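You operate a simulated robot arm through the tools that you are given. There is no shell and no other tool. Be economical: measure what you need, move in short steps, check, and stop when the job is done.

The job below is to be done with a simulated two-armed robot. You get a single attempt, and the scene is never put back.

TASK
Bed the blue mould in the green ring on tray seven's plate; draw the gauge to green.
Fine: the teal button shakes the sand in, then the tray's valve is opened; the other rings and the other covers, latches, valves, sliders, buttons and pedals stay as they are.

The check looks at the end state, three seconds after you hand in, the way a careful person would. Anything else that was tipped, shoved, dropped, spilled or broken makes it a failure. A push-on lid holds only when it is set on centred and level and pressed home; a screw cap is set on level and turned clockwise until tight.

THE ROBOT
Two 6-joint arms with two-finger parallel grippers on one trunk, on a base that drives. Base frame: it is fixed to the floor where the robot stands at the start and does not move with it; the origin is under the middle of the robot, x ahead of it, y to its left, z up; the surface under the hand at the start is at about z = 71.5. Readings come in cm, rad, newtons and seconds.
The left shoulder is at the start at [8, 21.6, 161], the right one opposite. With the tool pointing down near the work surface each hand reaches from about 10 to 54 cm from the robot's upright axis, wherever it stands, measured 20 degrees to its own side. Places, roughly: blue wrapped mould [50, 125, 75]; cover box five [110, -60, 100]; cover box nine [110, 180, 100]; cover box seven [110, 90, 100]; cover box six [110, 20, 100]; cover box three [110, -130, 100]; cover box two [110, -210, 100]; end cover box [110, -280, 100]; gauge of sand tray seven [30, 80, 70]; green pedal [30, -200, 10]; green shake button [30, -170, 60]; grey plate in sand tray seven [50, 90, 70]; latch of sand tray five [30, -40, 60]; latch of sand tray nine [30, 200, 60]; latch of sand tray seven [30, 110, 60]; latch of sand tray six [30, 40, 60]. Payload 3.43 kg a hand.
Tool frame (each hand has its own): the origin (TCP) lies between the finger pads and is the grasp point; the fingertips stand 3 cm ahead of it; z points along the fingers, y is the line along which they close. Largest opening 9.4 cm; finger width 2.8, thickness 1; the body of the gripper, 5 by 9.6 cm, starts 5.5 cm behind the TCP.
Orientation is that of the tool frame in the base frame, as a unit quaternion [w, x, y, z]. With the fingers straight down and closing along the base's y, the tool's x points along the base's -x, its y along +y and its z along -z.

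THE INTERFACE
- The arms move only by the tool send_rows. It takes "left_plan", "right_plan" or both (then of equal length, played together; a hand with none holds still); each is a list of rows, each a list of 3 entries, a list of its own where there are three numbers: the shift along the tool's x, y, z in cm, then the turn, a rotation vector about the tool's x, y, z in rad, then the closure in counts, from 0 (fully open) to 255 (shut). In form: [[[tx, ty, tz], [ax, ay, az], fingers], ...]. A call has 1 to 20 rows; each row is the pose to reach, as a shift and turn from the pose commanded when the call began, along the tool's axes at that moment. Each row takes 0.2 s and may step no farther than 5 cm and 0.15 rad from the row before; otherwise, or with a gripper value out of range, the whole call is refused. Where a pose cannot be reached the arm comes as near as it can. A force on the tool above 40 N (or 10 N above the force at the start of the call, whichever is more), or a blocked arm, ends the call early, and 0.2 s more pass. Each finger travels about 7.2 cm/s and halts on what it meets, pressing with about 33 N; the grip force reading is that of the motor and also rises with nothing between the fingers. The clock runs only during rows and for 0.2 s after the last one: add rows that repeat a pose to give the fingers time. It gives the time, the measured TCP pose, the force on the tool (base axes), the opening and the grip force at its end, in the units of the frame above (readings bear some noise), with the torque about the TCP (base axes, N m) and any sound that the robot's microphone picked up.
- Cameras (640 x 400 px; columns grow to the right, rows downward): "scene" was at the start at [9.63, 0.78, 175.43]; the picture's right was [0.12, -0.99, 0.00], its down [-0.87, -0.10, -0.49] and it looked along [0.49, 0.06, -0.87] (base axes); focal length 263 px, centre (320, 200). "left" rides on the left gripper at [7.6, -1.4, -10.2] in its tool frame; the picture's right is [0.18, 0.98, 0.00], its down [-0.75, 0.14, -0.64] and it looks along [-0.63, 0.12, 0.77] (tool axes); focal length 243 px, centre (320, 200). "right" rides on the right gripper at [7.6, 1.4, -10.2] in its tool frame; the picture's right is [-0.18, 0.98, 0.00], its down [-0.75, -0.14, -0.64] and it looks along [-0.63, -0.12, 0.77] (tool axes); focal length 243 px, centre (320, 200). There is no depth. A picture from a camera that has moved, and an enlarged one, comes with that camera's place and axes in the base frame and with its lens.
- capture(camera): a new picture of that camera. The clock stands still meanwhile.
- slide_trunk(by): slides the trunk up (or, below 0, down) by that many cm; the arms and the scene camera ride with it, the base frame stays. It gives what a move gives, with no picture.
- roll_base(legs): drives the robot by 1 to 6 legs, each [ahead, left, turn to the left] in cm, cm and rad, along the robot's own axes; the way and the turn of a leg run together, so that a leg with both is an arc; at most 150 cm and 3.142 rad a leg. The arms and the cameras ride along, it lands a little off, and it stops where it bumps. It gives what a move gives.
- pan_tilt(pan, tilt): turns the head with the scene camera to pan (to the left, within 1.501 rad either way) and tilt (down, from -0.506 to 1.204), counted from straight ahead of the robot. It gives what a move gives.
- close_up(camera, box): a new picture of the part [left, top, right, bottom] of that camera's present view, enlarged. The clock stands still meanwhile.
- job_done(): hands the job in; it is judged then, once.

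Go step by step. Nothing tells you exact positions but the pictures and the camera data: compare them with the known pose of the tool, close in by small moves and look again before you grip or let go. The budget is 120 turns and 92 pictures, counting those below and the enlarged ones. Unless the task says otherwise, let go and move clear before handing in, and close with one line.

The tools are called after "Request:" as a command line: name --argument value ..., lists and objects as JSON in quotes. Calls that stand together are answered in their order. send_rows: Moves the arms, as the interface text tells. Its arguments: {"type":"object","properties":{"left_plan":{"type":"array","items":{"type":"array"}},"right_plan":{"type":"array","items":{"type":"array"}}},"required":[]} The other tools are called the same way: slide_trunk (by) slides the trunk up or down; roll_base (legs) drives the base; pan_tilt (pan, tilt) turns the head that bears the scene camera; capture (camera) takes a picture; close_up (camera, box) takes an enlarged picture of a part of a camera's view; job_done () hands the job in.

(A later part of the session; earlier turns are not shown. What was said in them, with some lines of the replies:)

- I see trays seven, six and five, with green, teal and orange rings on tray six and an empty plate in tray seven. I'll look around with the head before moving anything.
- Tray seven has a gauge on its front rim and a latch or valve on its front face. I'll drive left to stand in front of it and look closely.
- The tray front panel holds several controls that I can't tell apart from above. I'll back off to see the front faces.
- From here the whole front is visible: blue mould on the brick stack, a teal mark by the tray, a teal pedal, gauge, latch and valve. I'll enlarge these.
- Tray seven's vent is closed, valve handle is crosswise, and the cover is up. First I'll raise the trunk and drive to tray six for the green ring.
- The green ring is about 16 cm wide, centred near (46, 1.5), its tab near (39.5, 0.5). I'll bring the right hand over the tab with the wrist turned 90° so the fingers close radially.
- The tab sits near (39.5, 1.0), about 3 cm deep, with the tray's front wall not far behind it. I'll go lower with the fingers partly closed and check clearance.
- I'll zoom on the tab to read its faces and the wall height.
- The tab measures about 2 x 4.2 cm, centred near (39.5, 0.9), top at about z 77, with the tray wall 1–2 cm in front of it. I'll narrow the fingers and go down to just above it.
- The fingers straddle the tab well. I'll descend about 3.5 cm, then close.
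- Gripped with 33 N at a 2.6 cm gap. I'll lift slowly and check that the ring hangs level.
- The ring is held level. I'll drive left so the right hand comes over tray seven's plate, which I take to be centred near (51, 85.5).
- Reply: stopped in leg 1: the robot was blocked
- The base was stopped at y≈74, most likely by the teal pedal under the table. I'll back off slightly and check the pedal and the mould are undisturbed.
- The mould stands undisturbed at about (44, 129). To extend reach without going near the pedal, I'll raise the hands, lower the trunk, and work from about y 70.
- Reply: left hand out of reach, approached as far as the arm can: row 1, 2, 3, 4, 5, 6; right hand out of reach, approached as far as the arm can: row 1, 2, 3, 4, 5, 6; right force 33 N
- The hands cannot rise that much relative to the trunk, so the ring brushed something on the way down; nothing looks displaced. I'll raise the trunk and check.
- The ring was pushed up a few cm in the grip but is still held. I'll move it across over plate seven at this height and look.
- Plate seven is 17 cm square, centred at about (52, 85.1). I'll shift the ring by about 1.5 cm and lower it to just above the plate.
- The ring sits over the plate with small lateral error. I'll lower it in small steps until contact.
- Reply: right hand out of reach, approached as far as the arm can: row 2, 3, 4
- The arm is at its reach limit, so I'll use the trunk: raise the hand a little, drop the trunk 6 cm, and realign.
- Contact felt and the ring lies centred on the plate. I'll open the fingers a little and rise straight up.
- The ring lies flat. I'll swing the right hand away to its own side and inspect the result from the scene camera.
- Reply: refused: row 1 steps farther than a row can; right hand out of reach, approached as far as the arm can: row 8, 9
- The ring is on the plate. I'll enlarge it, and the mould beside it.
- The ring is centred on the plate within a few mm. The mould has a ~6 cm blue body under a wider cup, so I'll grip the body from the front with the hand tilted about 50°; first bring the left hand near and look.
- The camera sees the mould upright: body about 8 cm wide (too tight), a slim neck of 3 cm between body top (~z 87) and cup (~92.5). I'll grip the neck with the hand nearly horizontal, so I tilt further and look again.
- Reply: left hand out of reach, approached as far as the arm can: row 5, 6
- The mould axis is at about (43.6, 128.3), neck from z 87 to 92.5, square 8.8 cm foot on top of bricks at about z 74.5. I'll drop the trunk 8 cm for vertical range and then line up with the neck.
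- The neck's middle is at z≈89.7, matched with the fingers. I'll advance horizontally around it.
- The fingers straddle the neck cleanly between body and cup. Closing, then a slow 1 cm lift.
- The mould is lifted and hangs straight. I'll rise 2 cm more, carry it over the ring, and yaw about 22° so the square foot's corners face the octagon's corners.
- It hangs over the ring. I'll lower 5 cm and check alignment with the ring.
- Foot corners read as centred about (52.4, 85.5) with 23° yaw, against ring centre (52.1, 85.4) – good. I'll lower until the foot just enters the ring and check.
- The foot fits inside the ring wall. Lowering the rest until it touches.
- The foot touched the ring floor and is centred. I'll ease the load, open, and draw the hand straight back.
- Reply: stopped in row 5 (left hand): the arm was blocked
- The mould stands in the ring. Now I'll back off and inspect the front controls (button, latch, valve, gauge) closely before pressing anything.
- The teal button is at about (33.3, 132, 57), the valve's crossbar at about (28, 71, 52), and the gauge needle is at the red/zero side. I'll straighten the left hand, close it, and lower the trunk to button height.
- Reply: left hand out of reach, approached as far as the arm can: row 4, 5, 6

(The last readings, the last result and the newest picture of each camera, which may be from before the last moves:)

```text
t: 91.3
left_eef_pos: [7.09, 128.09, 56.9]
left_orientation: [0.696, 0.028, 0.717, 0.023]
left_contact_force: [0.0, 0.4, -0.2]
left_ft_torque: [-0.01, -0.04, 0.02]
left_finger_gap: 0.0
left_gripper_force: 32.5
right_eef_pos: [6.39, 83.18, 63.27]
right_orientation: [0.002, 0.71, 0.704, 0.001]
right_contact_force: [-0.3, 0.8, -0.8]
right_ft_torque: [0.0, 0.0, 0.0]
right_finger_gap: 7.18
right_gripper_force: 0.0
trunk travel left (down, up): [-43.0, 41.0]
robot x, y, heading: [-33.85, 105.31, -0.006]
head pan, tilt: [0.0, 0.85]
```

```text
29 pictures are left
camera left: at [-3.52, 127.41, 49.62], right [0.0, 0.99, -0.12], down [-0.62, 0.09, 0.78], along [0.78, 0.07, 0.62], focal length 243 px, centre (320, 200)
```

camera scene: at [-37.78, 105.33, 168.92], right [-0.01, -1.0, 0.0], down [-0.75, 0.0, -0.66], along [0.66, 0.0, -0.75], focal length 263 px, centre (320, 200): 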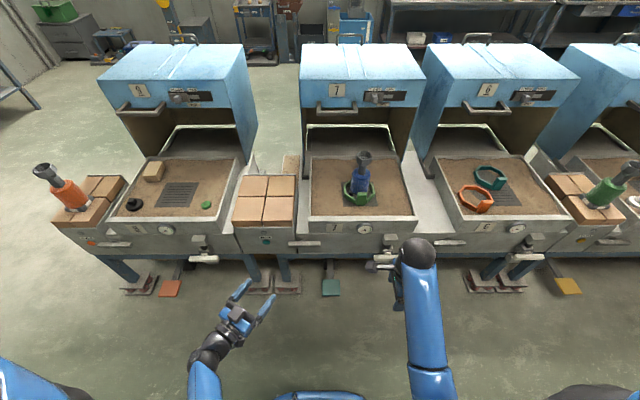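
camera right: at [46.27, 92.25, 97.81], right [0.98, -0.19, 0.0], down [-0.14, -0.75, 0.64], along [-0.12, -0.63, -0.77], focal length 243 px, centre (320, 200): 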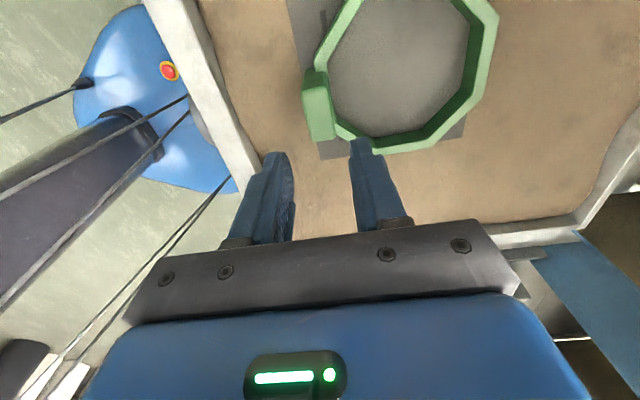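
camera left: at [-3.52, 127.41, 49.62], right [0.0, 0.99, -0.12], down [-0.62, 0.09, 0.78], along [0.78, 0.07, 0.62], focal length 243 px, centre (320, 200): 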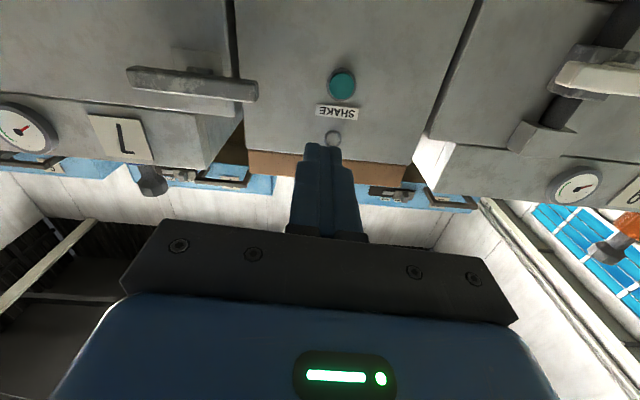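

The button shows at about (33, 131.6, 57.5). I'll bring the closed fingertips to 2–3 cm in front of it.

Request:
send_rows --left_plan '[[[-0.2, 0.7, 4], [0, 0, 0], 255], [[-0.4, 1.4, 8], [0, 0, 0], 255], [[-0.5, 2.1, 12], [0, 0, 0], 255], [[-0.7, 2.8, 16], [0, 0, 0], 255], [[-0.85, 3.5, 19.5], [0, 0, 0], 255], [[-0.85, 3.5, 19.5], [0, 0, 0], 255]]'

Request:
close_up --camera "left" --box '[240, 0, 440, 250]'

Request:
close_up --camera "scene" --box '[200, 130, 360, 230]'

```text
t: 92.7
left_eef_pos: [26.37, 131.45, 57.44]
left_orientation: [0.697, 0.026, 0.716, 0.022]
left_contact_force: [-0.6, -0.4, 0.8]
left_ft_torque: [0.03, 0.0, 0.03]
left_finger_gap: 0.0
left_gripper_force: 33.3
right_eef_pos: [6.34, 83.15, 63.27]
right_orientation: [0.001, 0.711, 0.704, 0.002]
right_contact_force: [0.9, 1.4, -0.2]
right_ft_torque: [0.0, -0.01, 0.02]
right_finger_gap: 7.2
right_gripper_force: 0.0
trunk travel left (down, up): [-43.0, 41.0]
robot x, y, heading: [-33.85, 105.3, -0.005]
head pan, tilt: [0.0, 0.85]
```

```text
1.60 times, centred on (340, 125) of left
camera zoom: at [15.88, 130.81, 50.14], right [0.0, 0.99, -0.12], down [-0.62, 0.09, 0.78], along [0.78, 0.07, 0.62], focal length 388 px, centre (288, 320)
```

zoom: 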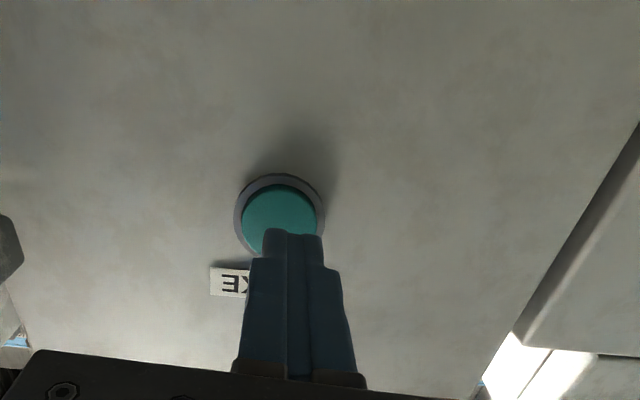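

```text
4.00 times, centred on (280, 180) of scene
camera zoom: at [-23.1, 105.09, 135.94], right [-0.01, -1.0, 0.0], down [-0.75, 0.01, -0.66], along [0.66, -0.01, -0.75], focal length 1053 px, centre (480, 280)
```

zoom: 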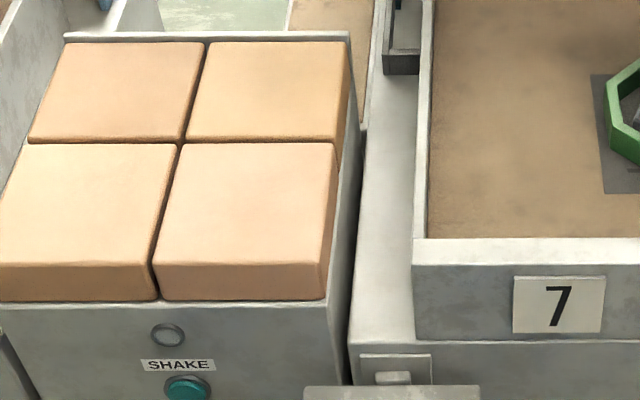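

Fingertips are in line with the button. Pressing it slowly now.

Request:
send_rows --left_plan '[[[0, -0.2, 1.5], [0, 0, 0], 255], [[0, -0.2, 2.5], [0, 0, 0], 255], [[0, -0.2, 3.2], [0, 0, 0], 255], [[0, -0.2, 3.8], [0, 0, 0], 255], [[0, -0.2, 4.2], [0, 0, 0], 255]]'

```text
t: 93.8
left_eef_pos: [29.77, 131.29, 57.27]
left_orientation: [0.697, 0.026, 0.716, 0.023]
left_contact_force: [-21.5, -3.0, 10.4]
left_ft_torque: [0.02, -0.64, -0.14]
left_finger_gap: 0.01
left_gripper_force: 32.9
right_eef_pos: [6.19, 83.13, 63.33]
right_orientation: [0.003, 0.709, 0.705, 0.003]
right_contact_force: [-0.1, 1.2, -0.1]
right_ft_torque: [0.0, 0.05, 0.05]
right_finger_gap: 7.15
right_gripper_force: 0.1
trunk travel left (down, up): [-43.0, 41.0]
robot x, y, heading: [-33.98, 105.08, -0.01]
head pan, tilt: [0.0, 0.85]
heard: click
stopped in row 5 (left hand): the force on the tool passed its limit at 43 N (the readings are from after the stop); the commanded pose is now the measured one
```

Heard a click. I'll back off and watch whether the shake lamp or sound reacts.

Request:
send_rows --left_plan '[[[0, 0, -2], [0, 0, 0], 255], [[0, 0, -5], [0, 0, 0], 255], [[0, 0, -9], [0, 0, 0], 255], [[0, 0, -13], [0, 0, 0], 255], [[0, 0, -17], [0, 0, 0], 255], [[0, 0, -17], [0, 0, 0], 255], [[0, 0, -17], [0, 0, 0], 255]]'

Request:
capture --camera "scene"

Request:
close_up --camera "scene" --box '[220, 90, 400, 240]'

```text
t: 95.5
left_eef_pos: [13.05, 131.38, 57.74]
left_orientation: [0.695, 0.026, 0.718, 0.023]
left_contact_force: [0.3, 0.1, 0.4]
left_ft_torque: [0.0, 0.02, -0.02]
left_finger_gap: 0.0
left_gripper_force: 33.3
right_eef_pos: [6.25, 83.26, 63.21]
right_orientation: [0.002, 0.71, 0.705, 0.002]
right_contact_force: [1.2, -0.4, -0.4]
right_ft_torque: [0.01, 0.01, -0.03]
right_finger_gap: 7.17
right_gripper_force: 0.0
trunk travel left (down, up): [-43.0, 41.0]
robot x, y, heading: [-34.13, 105.18, -0.007]
head pan, tilt: [0.0, 0.85]
```

```text
26 pictures are left
camera scene: at [-23.19, 105.09, 135.94], right [-0.01, -1.0, 0.0], down [-0.75, 0.01, -0.66], along [0.66, 0.0, -0.75], focal length 263 px, centre (320, 200)
```

scene: 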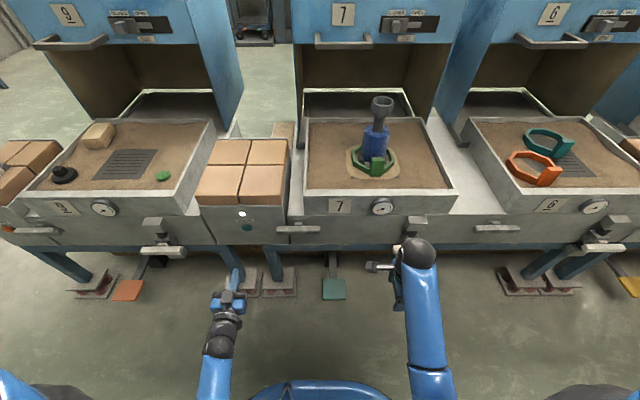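

```text
2.67 times, centred on (310, 165) of scene
camera zoom: at [-23.19, 105.09, 135.94], right [-0.01, -1.0, 0.0], down [-0.75, 0.01, -0.66], along [0.66, 0.0, -0.75], focal length 702 px, centre (347, 293)
```

zoom: 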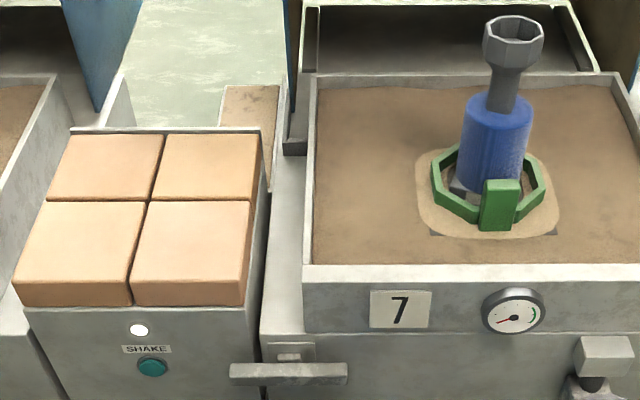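

The lamp is lit and sand has risen around the ring. Now for tray seven's valve: drive right so the left hand faces it, and roll the hand 90° so the fingers close vertically on the crossbar.

Request:
roll_base --legs '[[0, -57, 0]]'

Request:
slide_trunk --by -5

Request:
send_rows --left_plan '[[[0, 0, -0.5], [0, 0, 0.143], 200], [[0, 0, -1], [0, 0, 0.286], 120], [[0, 0, -1.5], [0, 0, 0.428], 60], [[0, 0, -2], [0, 0, 0.571], 60], [[0, 0, -2], [0, 0, 0.714], 60], [[0, 0, -2], [0, 0, 0.857], 60], [[0, 0, -2], [0, 0, 1.0], 60], [[0, 0, -2], [0, 0, 1.143], 60], [[0, 0, -2], [0, 0, 1.285], 60], [[0, 0, -2], [0, 0, 1.428], 60], [[0, 0, -2], [0, 0, 1.57], 60], [[0, 0, -2], [0, 0, 1.57], 60]]'

Request:
capture --camera "left"

Request:
capture --camera "scene"

```text
t: 98.7
left_eef_pos: [12.62, 73.86, 57.63]
left_orientation: [0.695, 0.024, 0.718, 0.024]
left_contact_force: [0.7, 0.3, 1.1]
left_ft_torque: [0.02, 0.02, 0.0]
left_finger_gap: 0.01
left_gripper_force: 32.5
right_eef_pos: [5.99, 25.8, 63.2]
right_orientation: [0.002, 0.708, 0.706, 0.002]
right_contact_force: [0.0, 0.9, 0.4]
right_ft_torque: [0.0, 0.01, 0.0]
right_finger_gap: 7.19
right_gripper_force: 0.0
trunk travel left (down, up): [-43.0, 41.0]
robot x, y, heading: [-34.3, 47.35, -0.002]
head pan, tilt: [0.0, 0.85]
```

```text
t: 99.7
left_eef_pos: [12.73, 73.86, 52.61]
left_orientation: [0.695, 0.026, 0.718, 0.023]
left_contact_force: [-0.6, 0.5, 0.6]
left_ft_torque: [0.01, -0.03, 0.01]
left_finger_gap: 0.0
left_gripper_force: 33.3
right_eef_pos: [6.05, 25.74, 58.31]
right_orientation: [0.002, 0.709, 0.706, 0.002]
right_contact_force: [-0.7, -0.2, 0.8]
right_ft_torque: [-0.02, 0.01, 0.01]
right_finger_gap: 7.19
right_gripper_force: 0.1
trunk travel left (down, up): [-38.0, 46.0]
robot x, y, heading: [-34.6, 47.97, -0.006]
head pan, tilt: [0.0, 0.85]
```

```text
t: 102.2
left_eef_pos: [13.66, 74.13, 60.48]
left_orientation: [0.459, 0.512, 0.548, 0.476]
left_contact_force: [0.4, -0.2, 0.0]
left_ft_torque: [0.02, 0.02, 0.02]
left_finger_gap: 7.17
left_gripper_force: 0.1
left hand out of reach, approached as far as the arm can: row 3, 4, 5, 6, 7, 8, 9, 10, 11, 12
right_eef_pos: [5.9, 25.78, 58.15]
right_orientation: [0.002, 0.709, 0.705, 0.002]
right_contact_force: [-0.3, 0.5, -0.5]
right_ft_torque: [-0.02, -0.03, 0.01]
right_finger_gap: 7.19
right_gripper_force: 0.1
trunk travel left (down, up): [-38.0, 46.0]
robot x, y, heading: [-34.41, 47.38, -0.004]
head pan, tilt: [0.0, 0.85]
```

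```text
24 pictures are left
camera left: at [2.91, 81.35, 60.39], right [0.11, 0.21, 0.97], down [-0.58, -0.78, 0.23], along [0.81, -0.59, 0.03], focal length 243 px, centre (320, 200)
```

left: 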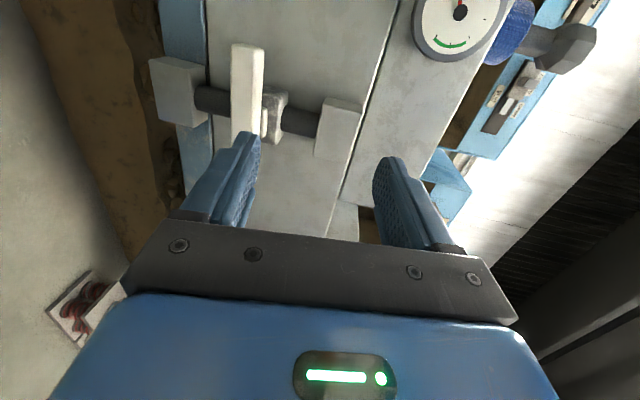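

```text
23 pictures are left
camera scene: at [-23.47, 47.52, 130.92], right [0.0, -1.0, 0.0], down [-0.75, 0.0, -0.66], along [0.66, 0.0, -0.75], focal length 263 px, centre (320, 200)
```

scene: 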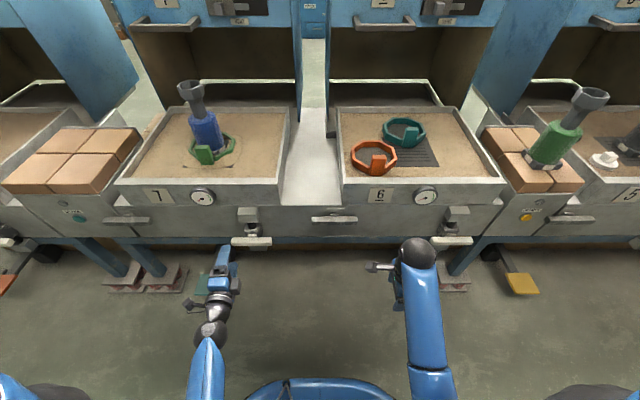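

The valve crossbar is centred at about (27.5, 72.1, 51.3), hub in the middle. I'll drop the trunk 8 cm, level the hand and approach to 7 cm short of it.

Request:
slide_trunk --by -8

Request:
send_rows --left_plan '[[[-1.2, -0.2, 3.3], [-0.06, 0, 0], 60], [[-2.3, -0.4, 6.5], [-0.12, 0, 0], 60], [[-2.3, -0.4, 6.5], [-0.12, 0, 0], 60]]'

Request:
capture --camera "left"

```text
t: 103.4
left_eef_pos: [13.63, 74.22, 52.61]
left_orientation: [0.459, 0.512, 0.548, 0.476]
left_contact_force: [-0.5, 0.0, 0.0]
left_ft_torque: [-0.02, -0.05, 0.02]
left_finger_gap: 7.22
left_gripper_force: 0.1
right_eef_pos: [6.12, 25.79, 50.31]
right_orientation: [0.002, 0.708, 0.706, 0.001]
right_contact_force: [0.5, 0.7, -0.2]
right_ft_torque: [0.01, 0.01, 0.02]
right_finger_gap: 7.2
right_gripper_force: 0.0
trunk travel left (down, up): [-30.0, 54.0]
robot x, y, heading: [-34.37, 47.9, -0.003]
head pan, tilt: [0.0, 0.85]
```

```text
t: 104.2
left_eef_pos: [20.08, 72.6, 54.09]
left_orientation: [0.469, 0.487, 0.538, 0.504]
left_contact_force: [-0.1, 0.0, -0.4]
left_ft_torque: [0.01, -0.02, 0.0]
left_finger_gap: 7.19
left_gripper_force: 0.2
left hand out of reach, approached as far as the arm can: row 1, 2
right_eef_pos: [6.09, 25.68, 50.28]
right_orientation: [0.002, 0.709, 0.705, 0.002]
right_contact_force: [0.2, 0.5, -0.1]
right_ft_torque: [0.03, 0.0, -0.03]
right_finger_gap: 7.17
right_gripper_force: 0.0
trunk travel left (down, up): [-30.0, 54.0]
robot x, y, heading: [-34.07, 47.36, -0.008]
head pan, tilt: [0.0, 0.85]
```

```text
22 pictures are left
camera left: at [9.11, 79.39, 53.22], right [0.03, 0.2, 0.98], down [-0.57, -0.8, 0.19], along [0.82, -0.56, 0.09], focal length 243 px, centre (320, 200)
```

left: 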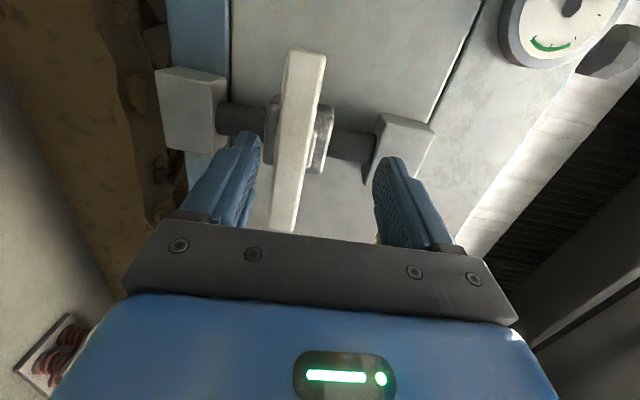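

I'll grip the crossbar off-centre, about 4 cm toward +y from the hub, for leverage. Drop the trunk 3 cm, then move up to the bar.

Request:
slide_trunk --by -3

Request:
send_rows --left_plan '[[[1.6, 0.5, 0.1], [0, 0, 0], 60], [[3.2, 1.0, 0.2], [0, 0, 0], 60], [[3, 1.1, 3], [0, 0, 0], 60], [[2.7, 1.3, 6.0], [0, 0, 0], 60], [[2.7, 1.3, 6.0], [0, 0, 0], 60]]'

Request:
capture --camera "left"

```text
t: 105.0
left_eef_pos: [20.05, 72.62, 51.14]
left_orientation: [0.469, 0.487, 0.539, 0.503]
left_contact_force: [-0.1, 0.4, -0.1]
left_ft_torque: [0.03, 0.02, 0.01]
left_finger_gap: 7.18
left_gripper_force: 0.0
right_eef_pos: [6.01, 25.82, 47.28]
right_orientation: [0.002, 0.709, 0.705, 0.002]
right_contact_force: [0.4, -0.6, -0.1]
right_ft_torque: [-0.03, 0.02, -0.02]
right_finger_gap: 7.19
right_gripper_force: 0.1
trunk travel left (down, up): [-27.0, 57.0]
robot x, y, heading: [-34.31, 47.78, -0.005]
head pan, tilt: [0.0, 0.85]
```

```text
t: 106.2
left_eef_pos: [25.83, 76.01, 52.1]
left_orientation: [0.468, 0.487, 0.539, 0.503]
left_contact_force: [0.4, 0.6, -0.4]
left_ft_torque: [0.0, 0.01, -0.02]
left_finger_gap: 7.19
left_gripper_force: 0.0
right_eef_pos: [6.02, 25.74, 47.19]
right_orientation: [0.002, 0.708, 0.706, 0.002]
right_contact_force: [-0.4, 0.9, 0.1]
right_ft_torque: [-0.03, -0.02, 0.0]
right_finger_gap: 7.16
right_gripper_force: 0.0
trunk travel left (down, up): [-27.0, 57.0]
robot x, y, heading: [-34.38, 47.64, -0.006]
head pan, tilt: [0.0, 0.85]
```

```text
21 pictures are left
camera left: at [14.86, 82.7, 51.14], right [0.04, 0.2, 0.98], down [-0.57, -0.8, 0.19], along [0.82, -0.56, 0.09], focal length 243 px, centre (320, 200)
```

left: 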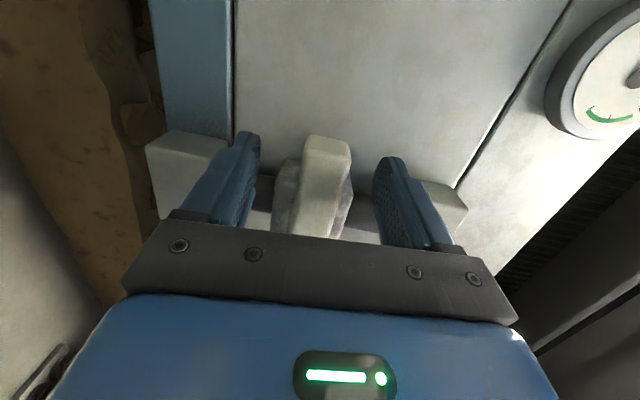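

The bar end lies between the fingers. A further 1 cm forward, then close on it.

Request:
send_rows --left_plan '[[[-0.1, 0.05, 1], [0, 0, 0], 60], [[-0.1, 0.05, 1], [0, 0, 0], 150], [[-0.1, 0.05, 1], [0, 0, 0], 255], [[-0.1, 0.05, 1], [0, 0, 0], 255], [[-0.1, 0.05, 1], [0, 0, 0], 255]]'

Request:
capture --camera "left"

```text
t: 107.4
left_eef_pos: [26.85, 75.93, 51.95]
left_orientation: [0.468, 0.488, 0.539, 0.503]
left_contact_force: [0.3, -0.9, -5.8]
left_ft_torque: [0.29, -0.89, 0.15]
left_finger_gap: 2.94
left_gripper_force: 44.8
right_eef_pos: [6.07, 25.82, 47.27]
right_orientation: [0.001, 0.709, 0.705, 0.001]
right_contact_force: [-0.2, 0.3, -1.4]
right_ft_torque: [0.0, -0.02, -0.01]
right_finger_gap: 7.21
right_gripper_force: 0.2
trunk travel left (down, up): [-27.0, 57.0]
robot x, y, heading: [-34.41, 47.52, -0.002]
head pan, tilt: [0.0, 0.85]
```

```text
20 pictures are left
camera left: at [15.88, 82.63, 51.04], right [0.04, 0.2, 0.98], down [-0.57, -0.8, 0.19], along [0.82, -0.56, 0.08], focal length 243 px, centre (320, 200)
```

left: 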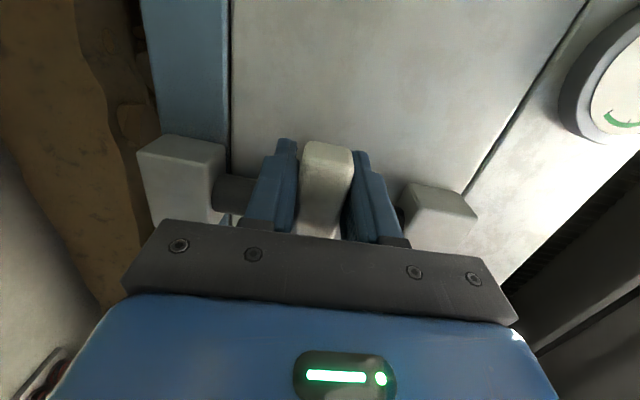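

Gripped. I'll try a small counter-clockwise arc about the hub first and read the forces.

Request:
send_rows --left_plan '[[[-0.04, -0.55, 0], [0, 0, -0.14], 255], [[-0.15, -1.09, 0], [0, 0, -0.28], 255], [[-0.34, -1.61, 0], [0, 0, -0.42], 255]]'

```text
t: 108.2
left_eef_pos: [26.79, 75.4, 50.07]
left_orientation: [0.561, 0.365, 0.63, 0.394]
left_contact_force: [-0.8, -2.5, -20.6]
left_ft_torque: [0.95, -1.19, -0.78]
left_finger_gap: 2.88
left_gripper_force: 45.2
right_eef_pos: [6.15, 25.69, 47.29]
right_orientation: [0.002, 0.709, 0.706, 0.001]
right_contact_force: [-0.1, 0.2, -0.1]
right_ft_torque: [0.03, -0.03, -0.02]
right_finger_gap: 7.22
right_gripper_force: 0.0
trunk travel left (down, up): [-27.0, 57.0]
robot x, y, heading: [-34.52, 47.56, -0.008]
head pan, tilt: [0.0, 0.85]
```

Request:
close_up --camera "scene" --box '[170, 150, 330, 270]'

Request:
capture --camera "left"

```text
3.33 times, centred on (250, 210) of scene
camera zoom: at [-23.23, 47.59, 119.88], right [0.0, -1.0, 0.0], down [-0.75, 0.0, -0.66], along [0.66, 0.0, -0.75], focal length 877 px, centre (553, 167)
```

zoom: 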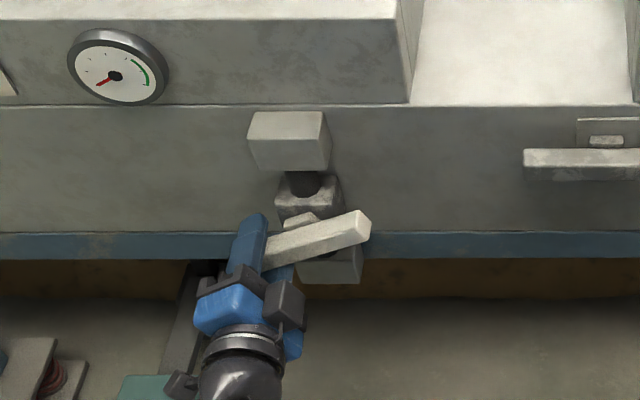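

```text
18 pictures are left
camera left: at [15.78, 80.93, 46.28], right [0.0, 0.58, 0.81], down [-0.56, -0.67, 0.48], along [0.83, -0.45, 0.33], focal length 243 px, centre (320, 200)
```

left: 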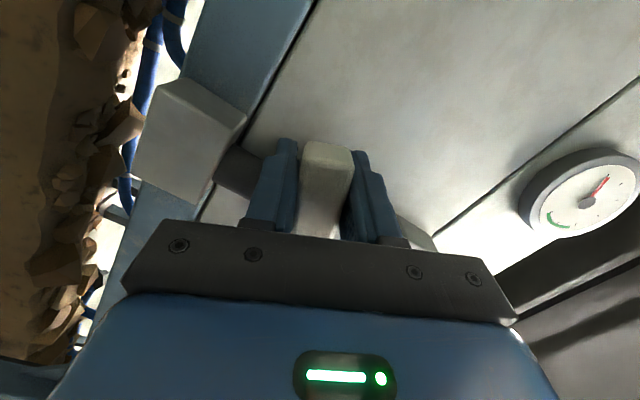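

The crossbar turned about 24° counter-clockwise freely. I'll continue the arc.

Request:
send_rows --left_plan '[[[0.03, -0.85, 0], [0, 0, -0.14], 255], [[-0.04, -1.52, 0], [0, 0, -0.28], 255], [[-0.25, -2.12, 0], [0, 0, -0.42], 255], [[-0.53, -2.67, 0], [0, 0, -0.56], 255], [[-0.88, -3.17, 0], [0, 0, -0.7], 255]]'

Request:
close_up --camera "scene" --box '[170, 150, 330, 270]'

```text
t: 109.4
left_eef_pos: [26.72, 73.28, 47.85]
left_orientation: [0.662, 0.139, 0.718, 0.166]
left_contact_force: [5.0, -15.6, -13.1]
left_ft_torque: [0.95, -0.43, -1.3]
left_finger_gap: 2.9
left_gripper_force: 44.9
left hand out of reach, approached as far as the arm can: row 2, 3, 4, 5
right_eef_pos: [5.95, 25.52, 47.14]
right_orientation: [0.0, 0.709, 0.705, 0.002]
right_contact_force: [0.0, -0.9, 0.4]
right_ft_torque: [0.0, -0.03, -0.02]
right_finger_gap: 7.18
right_gripper_force: 0.1
trunk travel left (down, up): [-27.0, 57.0]
robot x, y, heading: [-34.71, 47.3, -0.013]
head pan, tilt: [0.0, 0.85]
```

```text
3.33 times, centred on (250, 210) of scene
camera zoom: at [-23.25, 47.19, 119.91], right [-0.01, -1.0, 0.0], down [-0.75, 0.01, -0.66], along [0.66, 0.0, -0.75], focal length 877 px, centre (553, 167)
```

zoom: 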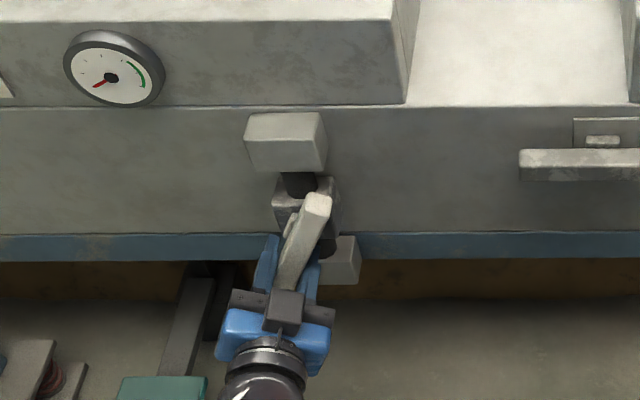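

About 62° turned. I'll drop the trunk slightly to stay in reach and finish the quarter turn.

Request:
slide_trunk --by -0.8

Request:
send_rows --left_plan '[[[-0.1, -0.5, 0], [0, 0, -0.12], 255], [[-0.25, -0.95, 0], [0, 0, -0.24], 255], [[-0.5, -1.3, 0], [0, 0, -0.36], 255], [[-0.75, -1.6, 0], [0, 0, -0.47], 255], [[-0.75, -1.6, 0], [0, 0, -0.47], 255]]'

Request:
close_up --camera "scene" --box '[170, 150, 330, 270]'

```text
t: 109.9
left_eef_pos: [26.72, 73.31, 47.74]
left_orientation: [0.668, 0.138, 0.713, 0.165]
left_contact_force: [1.8, -33.0, 17.8]
left_ft_torque: [0.94, -0.04, -0.8]
left_finger_gap: 2.91
left_gripper_force: 44.7
right_eef_pos: [5.87, 25.47, 46.54]
right_orientation: [0.002, 0.709, 0.705, 0.003]
right_contact_force: [0.0, 0.7, -0.3]
right_ft_torque: [0.02, -0.05, -0.03]
right_finger_gap: 7.19
right_gripper_force: 0.0
trunk travel left (down, up): [-26.2, 57.8]
robot x, y, heading: [-34.33, 47.91, -0.009]
head pan, tilt: [0.0, 0.85]
```

```text
t: 111.1
left_eef_pos: [26.55, 72.17, 46.91]
left_orientation: [0.677, -0.027, 0.735, 0.0]
left_contact_force: [9.1, -19.2, 16.4]
left_ft_torque: [1.0, -0.5, -0.89]
left_finger_gap: 3.45
left_gripper_force: 45.3
left hand out of reach, approached as far as the arm can: row 3, 4, 5
right_eef_pos: [6.09, 25.82, 46.32]
right_orientation: [0.001, 0.708, 0.706, 0.004]
right_contact_force: [0.8, -0.7, -0.5]
right_ft_torque: [-0.01, 0.03, -0.01]
right_finger_gap: 7.17
right_gripper_force: 0.1
trunk travel left (down, up): [-26.2, 57.8]
robot x, y, heading: [-34.44, 47.48, -0.007]
head pan, tilt: [0.0, 0.85]
```

```text
3.33 times, centred on (250, 210) of scene
camera zoom: at [-23.61, 47.31, 119.15], right [0.0, -1.0, 0.0], down [-0.75, 0.0, -0.66], along [0.66, 0.0, -0.75], focal length 877 px, centre (553, 167)
```

zoom: 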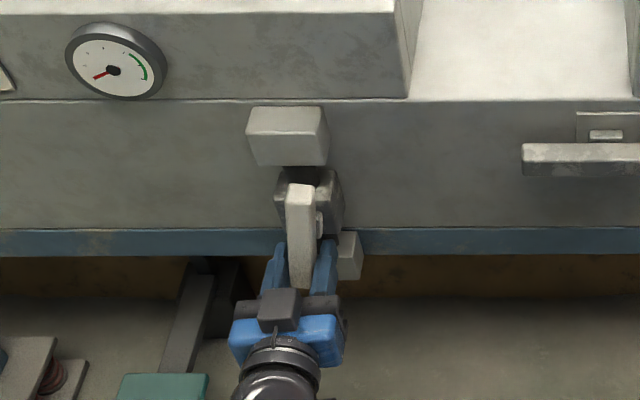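

The crossbar is now essentially vertical. I'll release, back away and read the gauge.

Request:
send_rows --left_plan '[[[0, 0, 0], [0, 0, 0], 150], [[0, 0, 0], [0, 0, 0], 80], [[0, 0, 0], [0, 0, 0], 60], [[0, 0, -3], [0, 0, 0], 60], [[0, 0, -6], [0, 0, 0], 60], [[0, 0, -9], [0, 0, 0], 60], [[0, 0, -9], [0, 0, 0], 60], [[0, 0, -9], [0, 0, 0], 60], [[0, 0, -9], [0, 0, 0], 60]]'

Request:
close_up --camera "scene" --box '[150, 130, 330, 250]'

```text
t: 113.1
left_eef_pos: [17.68, 71.71, 47.05]
left_orientation: [0.674, -0.03, 0.738, 0.0]
left_contact_force: [-0.4, -0.1, -0.6]
left_ft_torque: [-0.01, -0.01, -0.02]
left_finger_gap: 7.18
left_gripper_force: 0.0
left hand out of reach, approached as far as the arm can: row 4, 5, 6, 7
right_eef_pos: [5.88, 25.76, 46.46]
right_orientation: [0.002, 0.709, 0.705, 0.002]
right_contact_force: [-0.3, 0.0, -0.1]
right_ft_torque: [-0.01, 0.01, -0.02]
right_finger_gap: 7.2
right_gripper_force: 0.1
trunk travel left (down, up): [-26.2, 57.8]
robot x, y, heading: [-33.88, 47.33, -0.003]
head pan, tilt: [0.0, 0.85]
```

```text
3.33 times, centred on (240, 190) of scene
camera zoom: at [-23.46, 47.53, 119.13], right [0.0, -1.0, 0.0], down [-0.75, 0.0, -0.66], along [0.66, 0.0, -0.75], focal length 877 px, centre (587, 233)
```

zoom: 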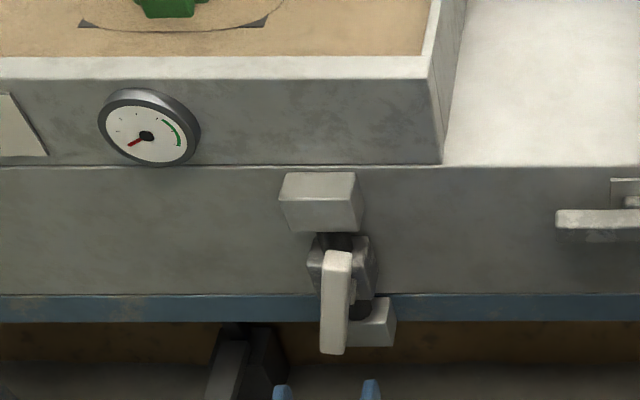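

The bar is still about 14° short of vertical and the needle hasn't moved. I'll nudge its lower end toward −y with the closed fingers until it meets its stop.

Request:
send_rows --left_plan '[[[-0.6, 2.6, 0.06], [0, 0, 0], 200], [[-1.23, 5.25, 0.12], [0, 0, 0], 255], [[-1.23, 5.25, 0.12], [0, 0, 0], 255], [[-1.4, 5.1, 3], [0, 0, 0], 255], [[-1.7, 5, 6], [0, 0, 0], 255], [[-1.99, 4.88, 8.58], [0, 0, 0], 255], [[-1.99, 4.88, 8.58], [0, 0, 0], 255]]'

Request:
close_up --camera "scene" --box '[190, 150, 310, 270]'

```text
t: 114.7
left_eef_pos: [26.08, 76.8, 48.78]
left_orientation: [0.682, -0.036, 0.73, 0.009]
left_contact_force: [0.1, -0.8, 0.0]
left_ft_torque: [-0.01, 0.0, -0.01]
left_finger_gap: 0.01
left_gripper_force: 32.9
right_eef_pos: [6.06, 25.74, 46.47]
right_orientation: [0.003, 0.709, 0.705, 0.003]
right_contact_force: [0.9, 0.6, -0.2]
right_ft_torque: [0.0, 0.04, -0.01]
right_finger_gap: 7.19
right_gripper_force: 0.1
trunk travel left (down, up): [-26.2, 57.8]
robot x, y, heading: [-34.66, 47.91, -0.002]
head pan, tilt: [0.0, 0.85]
```

```text
3.33 times, centred on (250, 210) of scene
camera zoom: at [-23.49, 47.53, 119.13], right [0.0, -1.0, 0.0], down [-0.75, 0.0, -0.66], along [0.66, 0.0, -0.75], focal length 877 px, centre (553, 167)
```

zoom: 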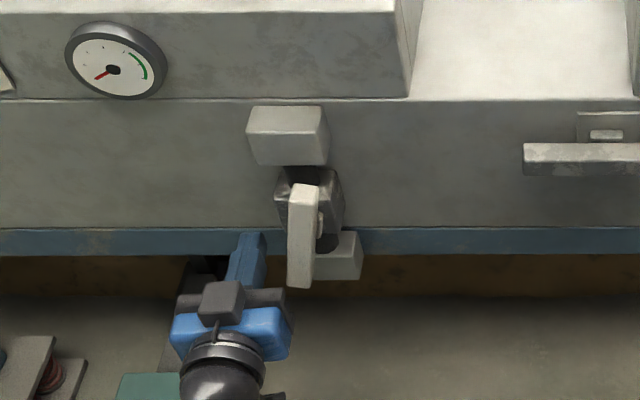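

Request:
send_rows --left_plan '[[[0.05, -1, 0], [0, 0, 0], 255], [[0.1, -2, 0], [0, 0, 0], 255], [[0.1, -2.5, 0], [0, 0, 0], 255], [[0.1, -3, 0], [0, 0, 0], 255], [[0.1, -3.5, 0], [0, 0, 0], 255], [[0.1, -4, 0], [0, 0, 0], 255]]'

Request:
close_up --camera "scene" --box '[170, 150, 330, 270]'

```text
t: 116.1
left_eef_pos: [26.3, 73.88, 48.78]
left_orientation: [0.681, -0.041, 0.731, 0.012]
left_contact_force: [-1.0, 40.5, -2.6]
left_ft_torque: [0.6, -0.04, -0.46]
left_finger_gap: 0.02
left_gripper_force: 32.9
right_eef_pos: [6.18, 26.19, 46.51]
right_orientation: [0.003, 0.707, 0.707, 0.001]
right_contact_force: [-0.4, 0.1, -0.1]
right_ft_torque: [-0.01, 0.0, -0.01]
right_finger_gap: 7.19
right_gripper_force: 0.0
trunk travel left (down, up): [-26.2, 57.8]
robot x, y, heading: [-34.1, 48.06, 0.001]
head pan, tilt: [0.0, 0.85]
```

```text
3.33 times, centred on (250, 210) of scene
camera zoom: at [-23.42, 48.0, 119.13], right [0.0, -1.0, 0.0], down [-0.75, 0.0, -0.66], along [0.66, 0.0, -0.75], focal length 877 px, centre (553, 167)
```

zoom: 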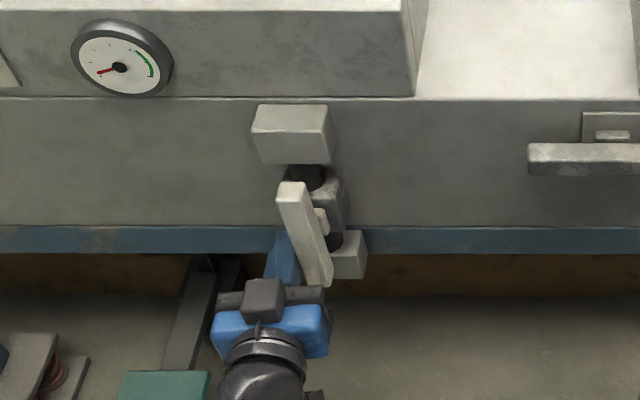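

The bar met its stop and the needle has begun to rise. I'll back the hand off and wait while watching the gauge.

Request:
send_rows --left_plan '[[[0, 2, 0], [0, 0, 0], 255], [[0, 3, 0], [0, 0, 0], 255], [[0, 3, -3], [0, 0, 0], 255], [[0, 3, -6], [0, 0, 0], 255], [[0, 3, -8], [0, 0, 0], 255], [[0, 3, -8], [0, 0, 0], 255], [[0, 3, -8], [0, 0, 0], 255], [[0, 3, -8], [0, 0, 0], 255], [[0, 3, -8], [0, 0, 0], 255], [[0, 3, -8], [0, 0, 0], 255], [[0, 3, -8], [0, 0, 0], 255], [[0, 3, -8], [0, 0, 0], 255], [[0, 3, -8], [0, 0, 0], 255], [[0, 3, -8], [0, 0, 0], 255], [[0, 3, -8], [0, 0, 0], 255], [[0, 3, -8], [0, 0, 0], 255], [[0, 3, -8], [0, 0, 0], 255], [[0, 3, -8], [0, 0, 0], 255]]'

Request:
close_up --camera "scene" --box '[150, 130, 330, 250]'

```text
t: 119.9
left_eef_pos: [18.23, 75.34, 49.48]
left_orientation: [0.682, -0.036, 0.73, 0.008]
left_contact_force: [0.9, 0.1, 0.3]
left_ft_torque: [-0.01, 0.0, 0.03]
left_finger_gap: 0.0
left_gripper_force: 33.2
right_eef_pos: [6.03, 25.78, 46.54]
right_orientation: [0.001, 0.708, 0.706, 0.001]
right_contact_force: [0.5, -0.8, 0.8]
right_ft_torque: [-0.03, 0.02, 0.01]
right_finger_gap: 7.21
right_gripper_force: 0.0
trunk travel left (down, up): [-26.2, 57.8]
robot x, y, heading: [-34.23, 47.79, -0.002]
head pan, tilt: [0.0, 0.85]
```

```text
3.33 times, centred on (240, 190) of scene
camera zoom: at [-23.47, 47.53, 119.13], right [0.0, -1.0, 0.0], down [-0.75, 0.0, -0.66], along [0.66, 0.0, -0.75], focal length 877 px, centre (587, 233)
```

zoom: 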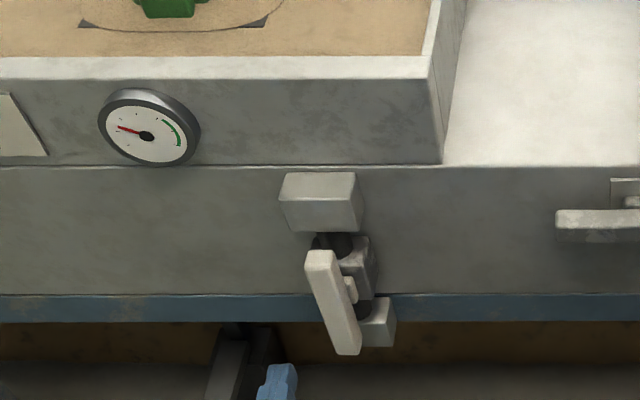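

Request:
send_rows --left_plan '[[[0, 0, 0], [0, 0, 0], 255], [[0, 0, 0], [0, 0, 0], 255], [[0, 0, 0], [0, 0, 0], 255], [[0, 0, 0], [0, 0, 0], 255], [[0, 0, 0], [0, 0, 0], 255], [[0, 0, 0], [0, 0, 0], 255], [[0, 0, 0], [0, 0, 0], 255], [[0, 0, 0], [0, 0, 0], 255], [[0, 0, 0], [0, 0, 0], 255], [[0, 0, 0], [0, 0, 0], 255], [[0, 0, 0], [0, 0, 0], 255], [[0, 0, 0], [0, 0, 0], 255], [[0, 0, 0], [0, 0, 0], 255], [[0, 0, 0], [0, 0, 0], 255], [[0, 0, 0], [0, 0, 0], 255], [[0, 0, 0], [0, 0, 0], 255], [[0, 0, 0], [0, 0, 0], 255], [[0, 0, 0], [0, 0, 0], 255], [[0, 0, 0], [0, 0, 0], 255], [[0, 0, 0], [0, 0, 0], 255]]'

Request:
close_up --camera "scene" --box '[150, 60, 330, 200]'

```text
t: 124.1
left_eef_pos: [18.3, 75.35, 49.38]
left_orientation: [0.682, -0.035, 0.73, 0.007]
left_contact_force: [0.6, 0.4, -1.0]
left_ft_torque: [-0.01, 0.01, 0.01]
left_finger_gap: 0.0
left_gripper_force: 32.9
right_eef_pos: [6.03, 25.78, 46.48]
right_orientation: [0.002, 0.709, 0.705, 0.002]
right_contact_force: [0.0, 0.0, -0.4]
right_ft_torque: [-0.03, 0.0, 0.02]
right_finger_gap: 7.21
right_gripper_force: 0.0
trunk travel left (down, up): [-26.2, 57.8]
robot x, y, heading: [-34.05, 47.59, -0.004]
head pan, tilt: [0.0, 0.85]
```

```text
2.86 times, centred on (240, 130) of scene
camera zoom: at [-23.47, 47.53, 119.13], right [0.0, -1.0, 0.0], down [-0.75, 0.0, -0.66], along [0.66, 0.0, -0.75], focal length 752 px, centre (549, 400)
```

zoom: 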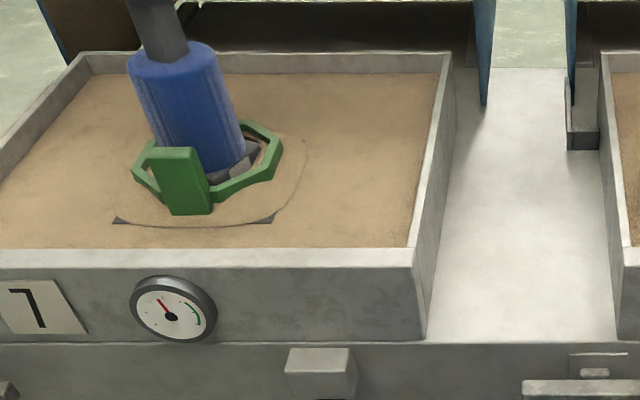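

The needle keeps climbing, so I'll simply wait a while longer.

Request:
send_rows --left_plan '[[[0, 0, 0], [0, 0, 0], 200], [[0, 0, 0], [0, 0, 0], 200], [[0, 0, 0], [0, 0, 0], 200], [[0, 0, 0], [0, 0, 0], 200], [[0, 0, 0], [0, 0, 0], 200], [[0, 0, 0], [0, 0, 0], 200], [[0, 0, 0], [0, 0, 0], 200], [[0, 0, 0], [0, 0, 0], 200], [[0, 0, 0], [0, 0, 0], 200], [[0, 0, 0], [0, 0, 0], 200], [[0, 0, 0], [0, 0, 0], 200], [[0, 0, 0], [0, 0, 0], 200], [[0, 0, 0], [0, 0, 0], 200], [[0, 0, 0], [0, 0, 0], 200], [[0, 0, 0], [0, 0, 0], 200], [[0, 0, 0], [0, 0, 0], 200], [[0, 0, 0], [0, 0, 0], 200], [[0, 0, 0], [0, 0, 0], 200], [[0, 0, 0], [0, 0, 0], 200], [[0, 0, 0], [0, 0, 0], 200]]'

Request:
send_rows --left_plan '[[[0, 0, 0], [0, 0, 0], 200], [[0, 0, 0], [0, 0, 0], 200], [[0, 0, 0], [0, 0, 0], 200], [[0, 0, 0], [0, 0, 0], 200], [[0, 0, 0], [0, 0, 0], 200], [[0, 0, 0], [0, 0, 0], 200], [[0, 0, 0], [0, 0, 0], 200], [[0, 0, 0], [0, 0, 0], 200], [[0, 0, 0], [0, 0, 0], 200], [[0, 0, 0], [0, 0, 0], 200], [[0, 0, 0], [0, 0, 0], 200], [[0, 0, 0], [0, 0, 0], 200], [[0, 0, 0], [0, 0, 0], 200], [[0, 0, 0], [0, 0, 0], 200], [[0, 0, 0], [0, 0, 0], 200], [[0, 0, 0], [0, 0, 0], 200], [[0, 0, 0], [0, 0, 0], 200], [[0, 0, 0], [0, 0, 0], 200], [[0, 0, 0], [0, 0, 0], 200], [[0, 0, 0], [0, 0, 0], 200]]'

Request:
close_up --camera "scene" --box '[150, 110, 270, 200]'

```text
t: 128.3
left_eef_pos: [18.19, 75.37, 49.33]
left_orientation: [0.682, -0.035, 0.73, 0.008]
left_contact_force: [-0.3, 0.3, -0.4]
left_ft_torque: [0.02, -0.01, 0.01]
left_finger_gap: 2.02
left_gripper_force: 0.1
right_eef_pos: [6.02, 25.71, 46.43]
right_orientation: [0.002, 0.709, 0.705, 0.002]
right_contact_force: [-0.1, -0.4, -0.2]
right_ft_torque: [0.0, 0.02, 0.0]
right_finger_gap: 7.2
right_gripper_force: 0.0
trunk travel left (down, up): [-26.2, 57.8]
robot x, y, heading: [-34.31, 47.62, -0.002]
head pan, tilt: [0.0, 0.85]
```

```text
t: 132.5
left_eef_pos: [18.25, 75.3, 49.35]
left_orientation: [0.682, -0.035, 0.73, 0.007]
left_contact_force: [0.5, 0.9, 0.2]
left_ft_torque: [0.0, -0.01, -0.02]
left_finger_gap: 2.04
left_gripper_force: 0.0
right_eef_pos: [6.06, 25.91, 46.47]
right_orientation: [0.002, 0.709, 0.706, 0.002]
right_contact_force: [0.3, 0.5, -0.6]
right_ft_torque: [-0.01, 0.0, 0.01]
right_finger_gap: 7.18
right_gripper_force: 0.1
trunk travel left (down, up): [-26.2, 57.8]
robot x, y, heading: [-34.19, 47.12, -0.006]
head pan, tilt: [0.0, 0.85]
```

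```text
4.44 times, centred on (210, 155) of scene
camera zoom: at [-23.47, 47.53, 119.13], right [0.0, -1.0, 0.0], down [-0.75, 0.0, -0.66], along [0.66, 0.0, -0.75], focal length 1170 px, centre (809, 400)
```

zoom: 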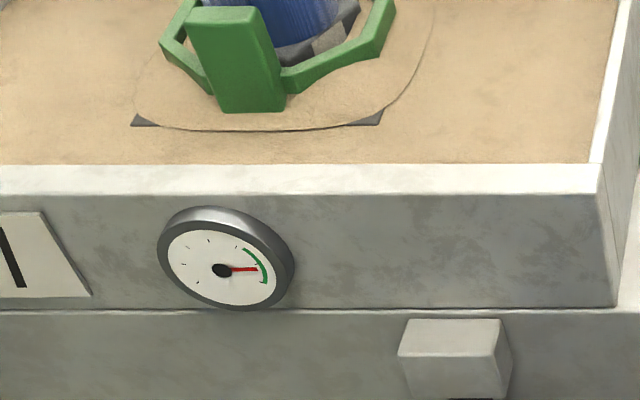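

The needle is in the green band. I'll pull the robot back clear, let a few more seconds pass and verify everything.

Request:
roll_base --legs '[[-30, 0, 0], [0, 20, 0]]'

Request:
capture --camera "scene"

Request:
close_up --camera "scene" --box '[180, 70, 380, 220]'

```text
t: 135.8
left_eef_pos: [-12.18, 95.66, 49.34]
left_orientation: [0.682, -0.036, 0.73, 0.008]
left_contact_force: [-0.4, 0.4, -0.5]
left_ft_torque: [-0.02, -0.01, 0.02]
left_finger_gap: 2.04
left_gripper_force: 0.2
right_eef_pos: [-24.26, 46.1, 46.52]
right_orientation: [0.003, 0.708, 0.706, 0.002]
right_contact_force: [0.7, 0.1, 0.4]
right_ft_torque: [-0.02, 0.03, -0.01]
right_finger_gap: 7.19
right_gripper_force: 0.0
trunk travel left (down, up): [-26.2, 57.8]
robot x, y, heading: [-65.33, 67.35, -0.005]
head pan, tilt: [0.0, 0.85]
```

```text
9 pictures are left
camera scene: at [-53.88, 67.82, 119.13], right [0.0, -1.0, 0.0], down [-0.75, 0.0, -0.66], along [0.66, 0.0, -0.75], focal length 263 px, centre (320, 200)
```

scene: 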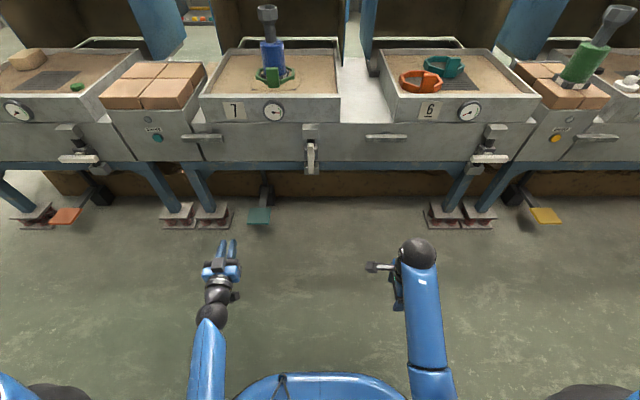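

```text
2.67 times, centred on (280, 145) of scene
camera zoom: at [-53.88, 67.82, 119.13], right [0.0, -1.0, 0.0], down [-0.75, 0.0, -0.66], along [0.66, 0.0, -0.75], focal length 702 px, centre (427, 347)
```

zoom: 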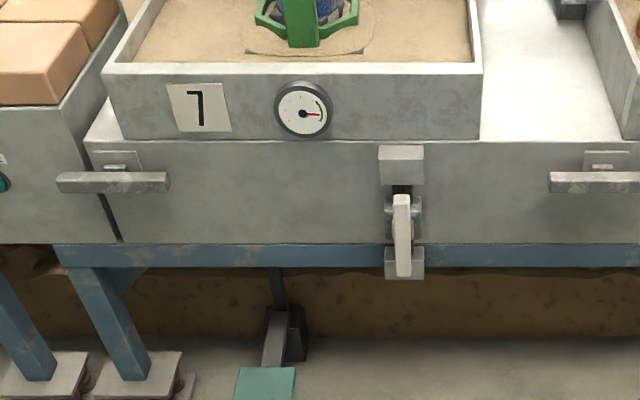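

The gauge holds in the green. The mould stands bedded in the green ring on plate seven, the valve is open, the rest looks as it was, and both hands are clear, so I'm handing in.

Request:
job_done

```text
The job is handed in.
```

The blue mould is bedded in the green ring on tray seven's plate, the sand is shaken in, the valve is open, and the gauge reads green.
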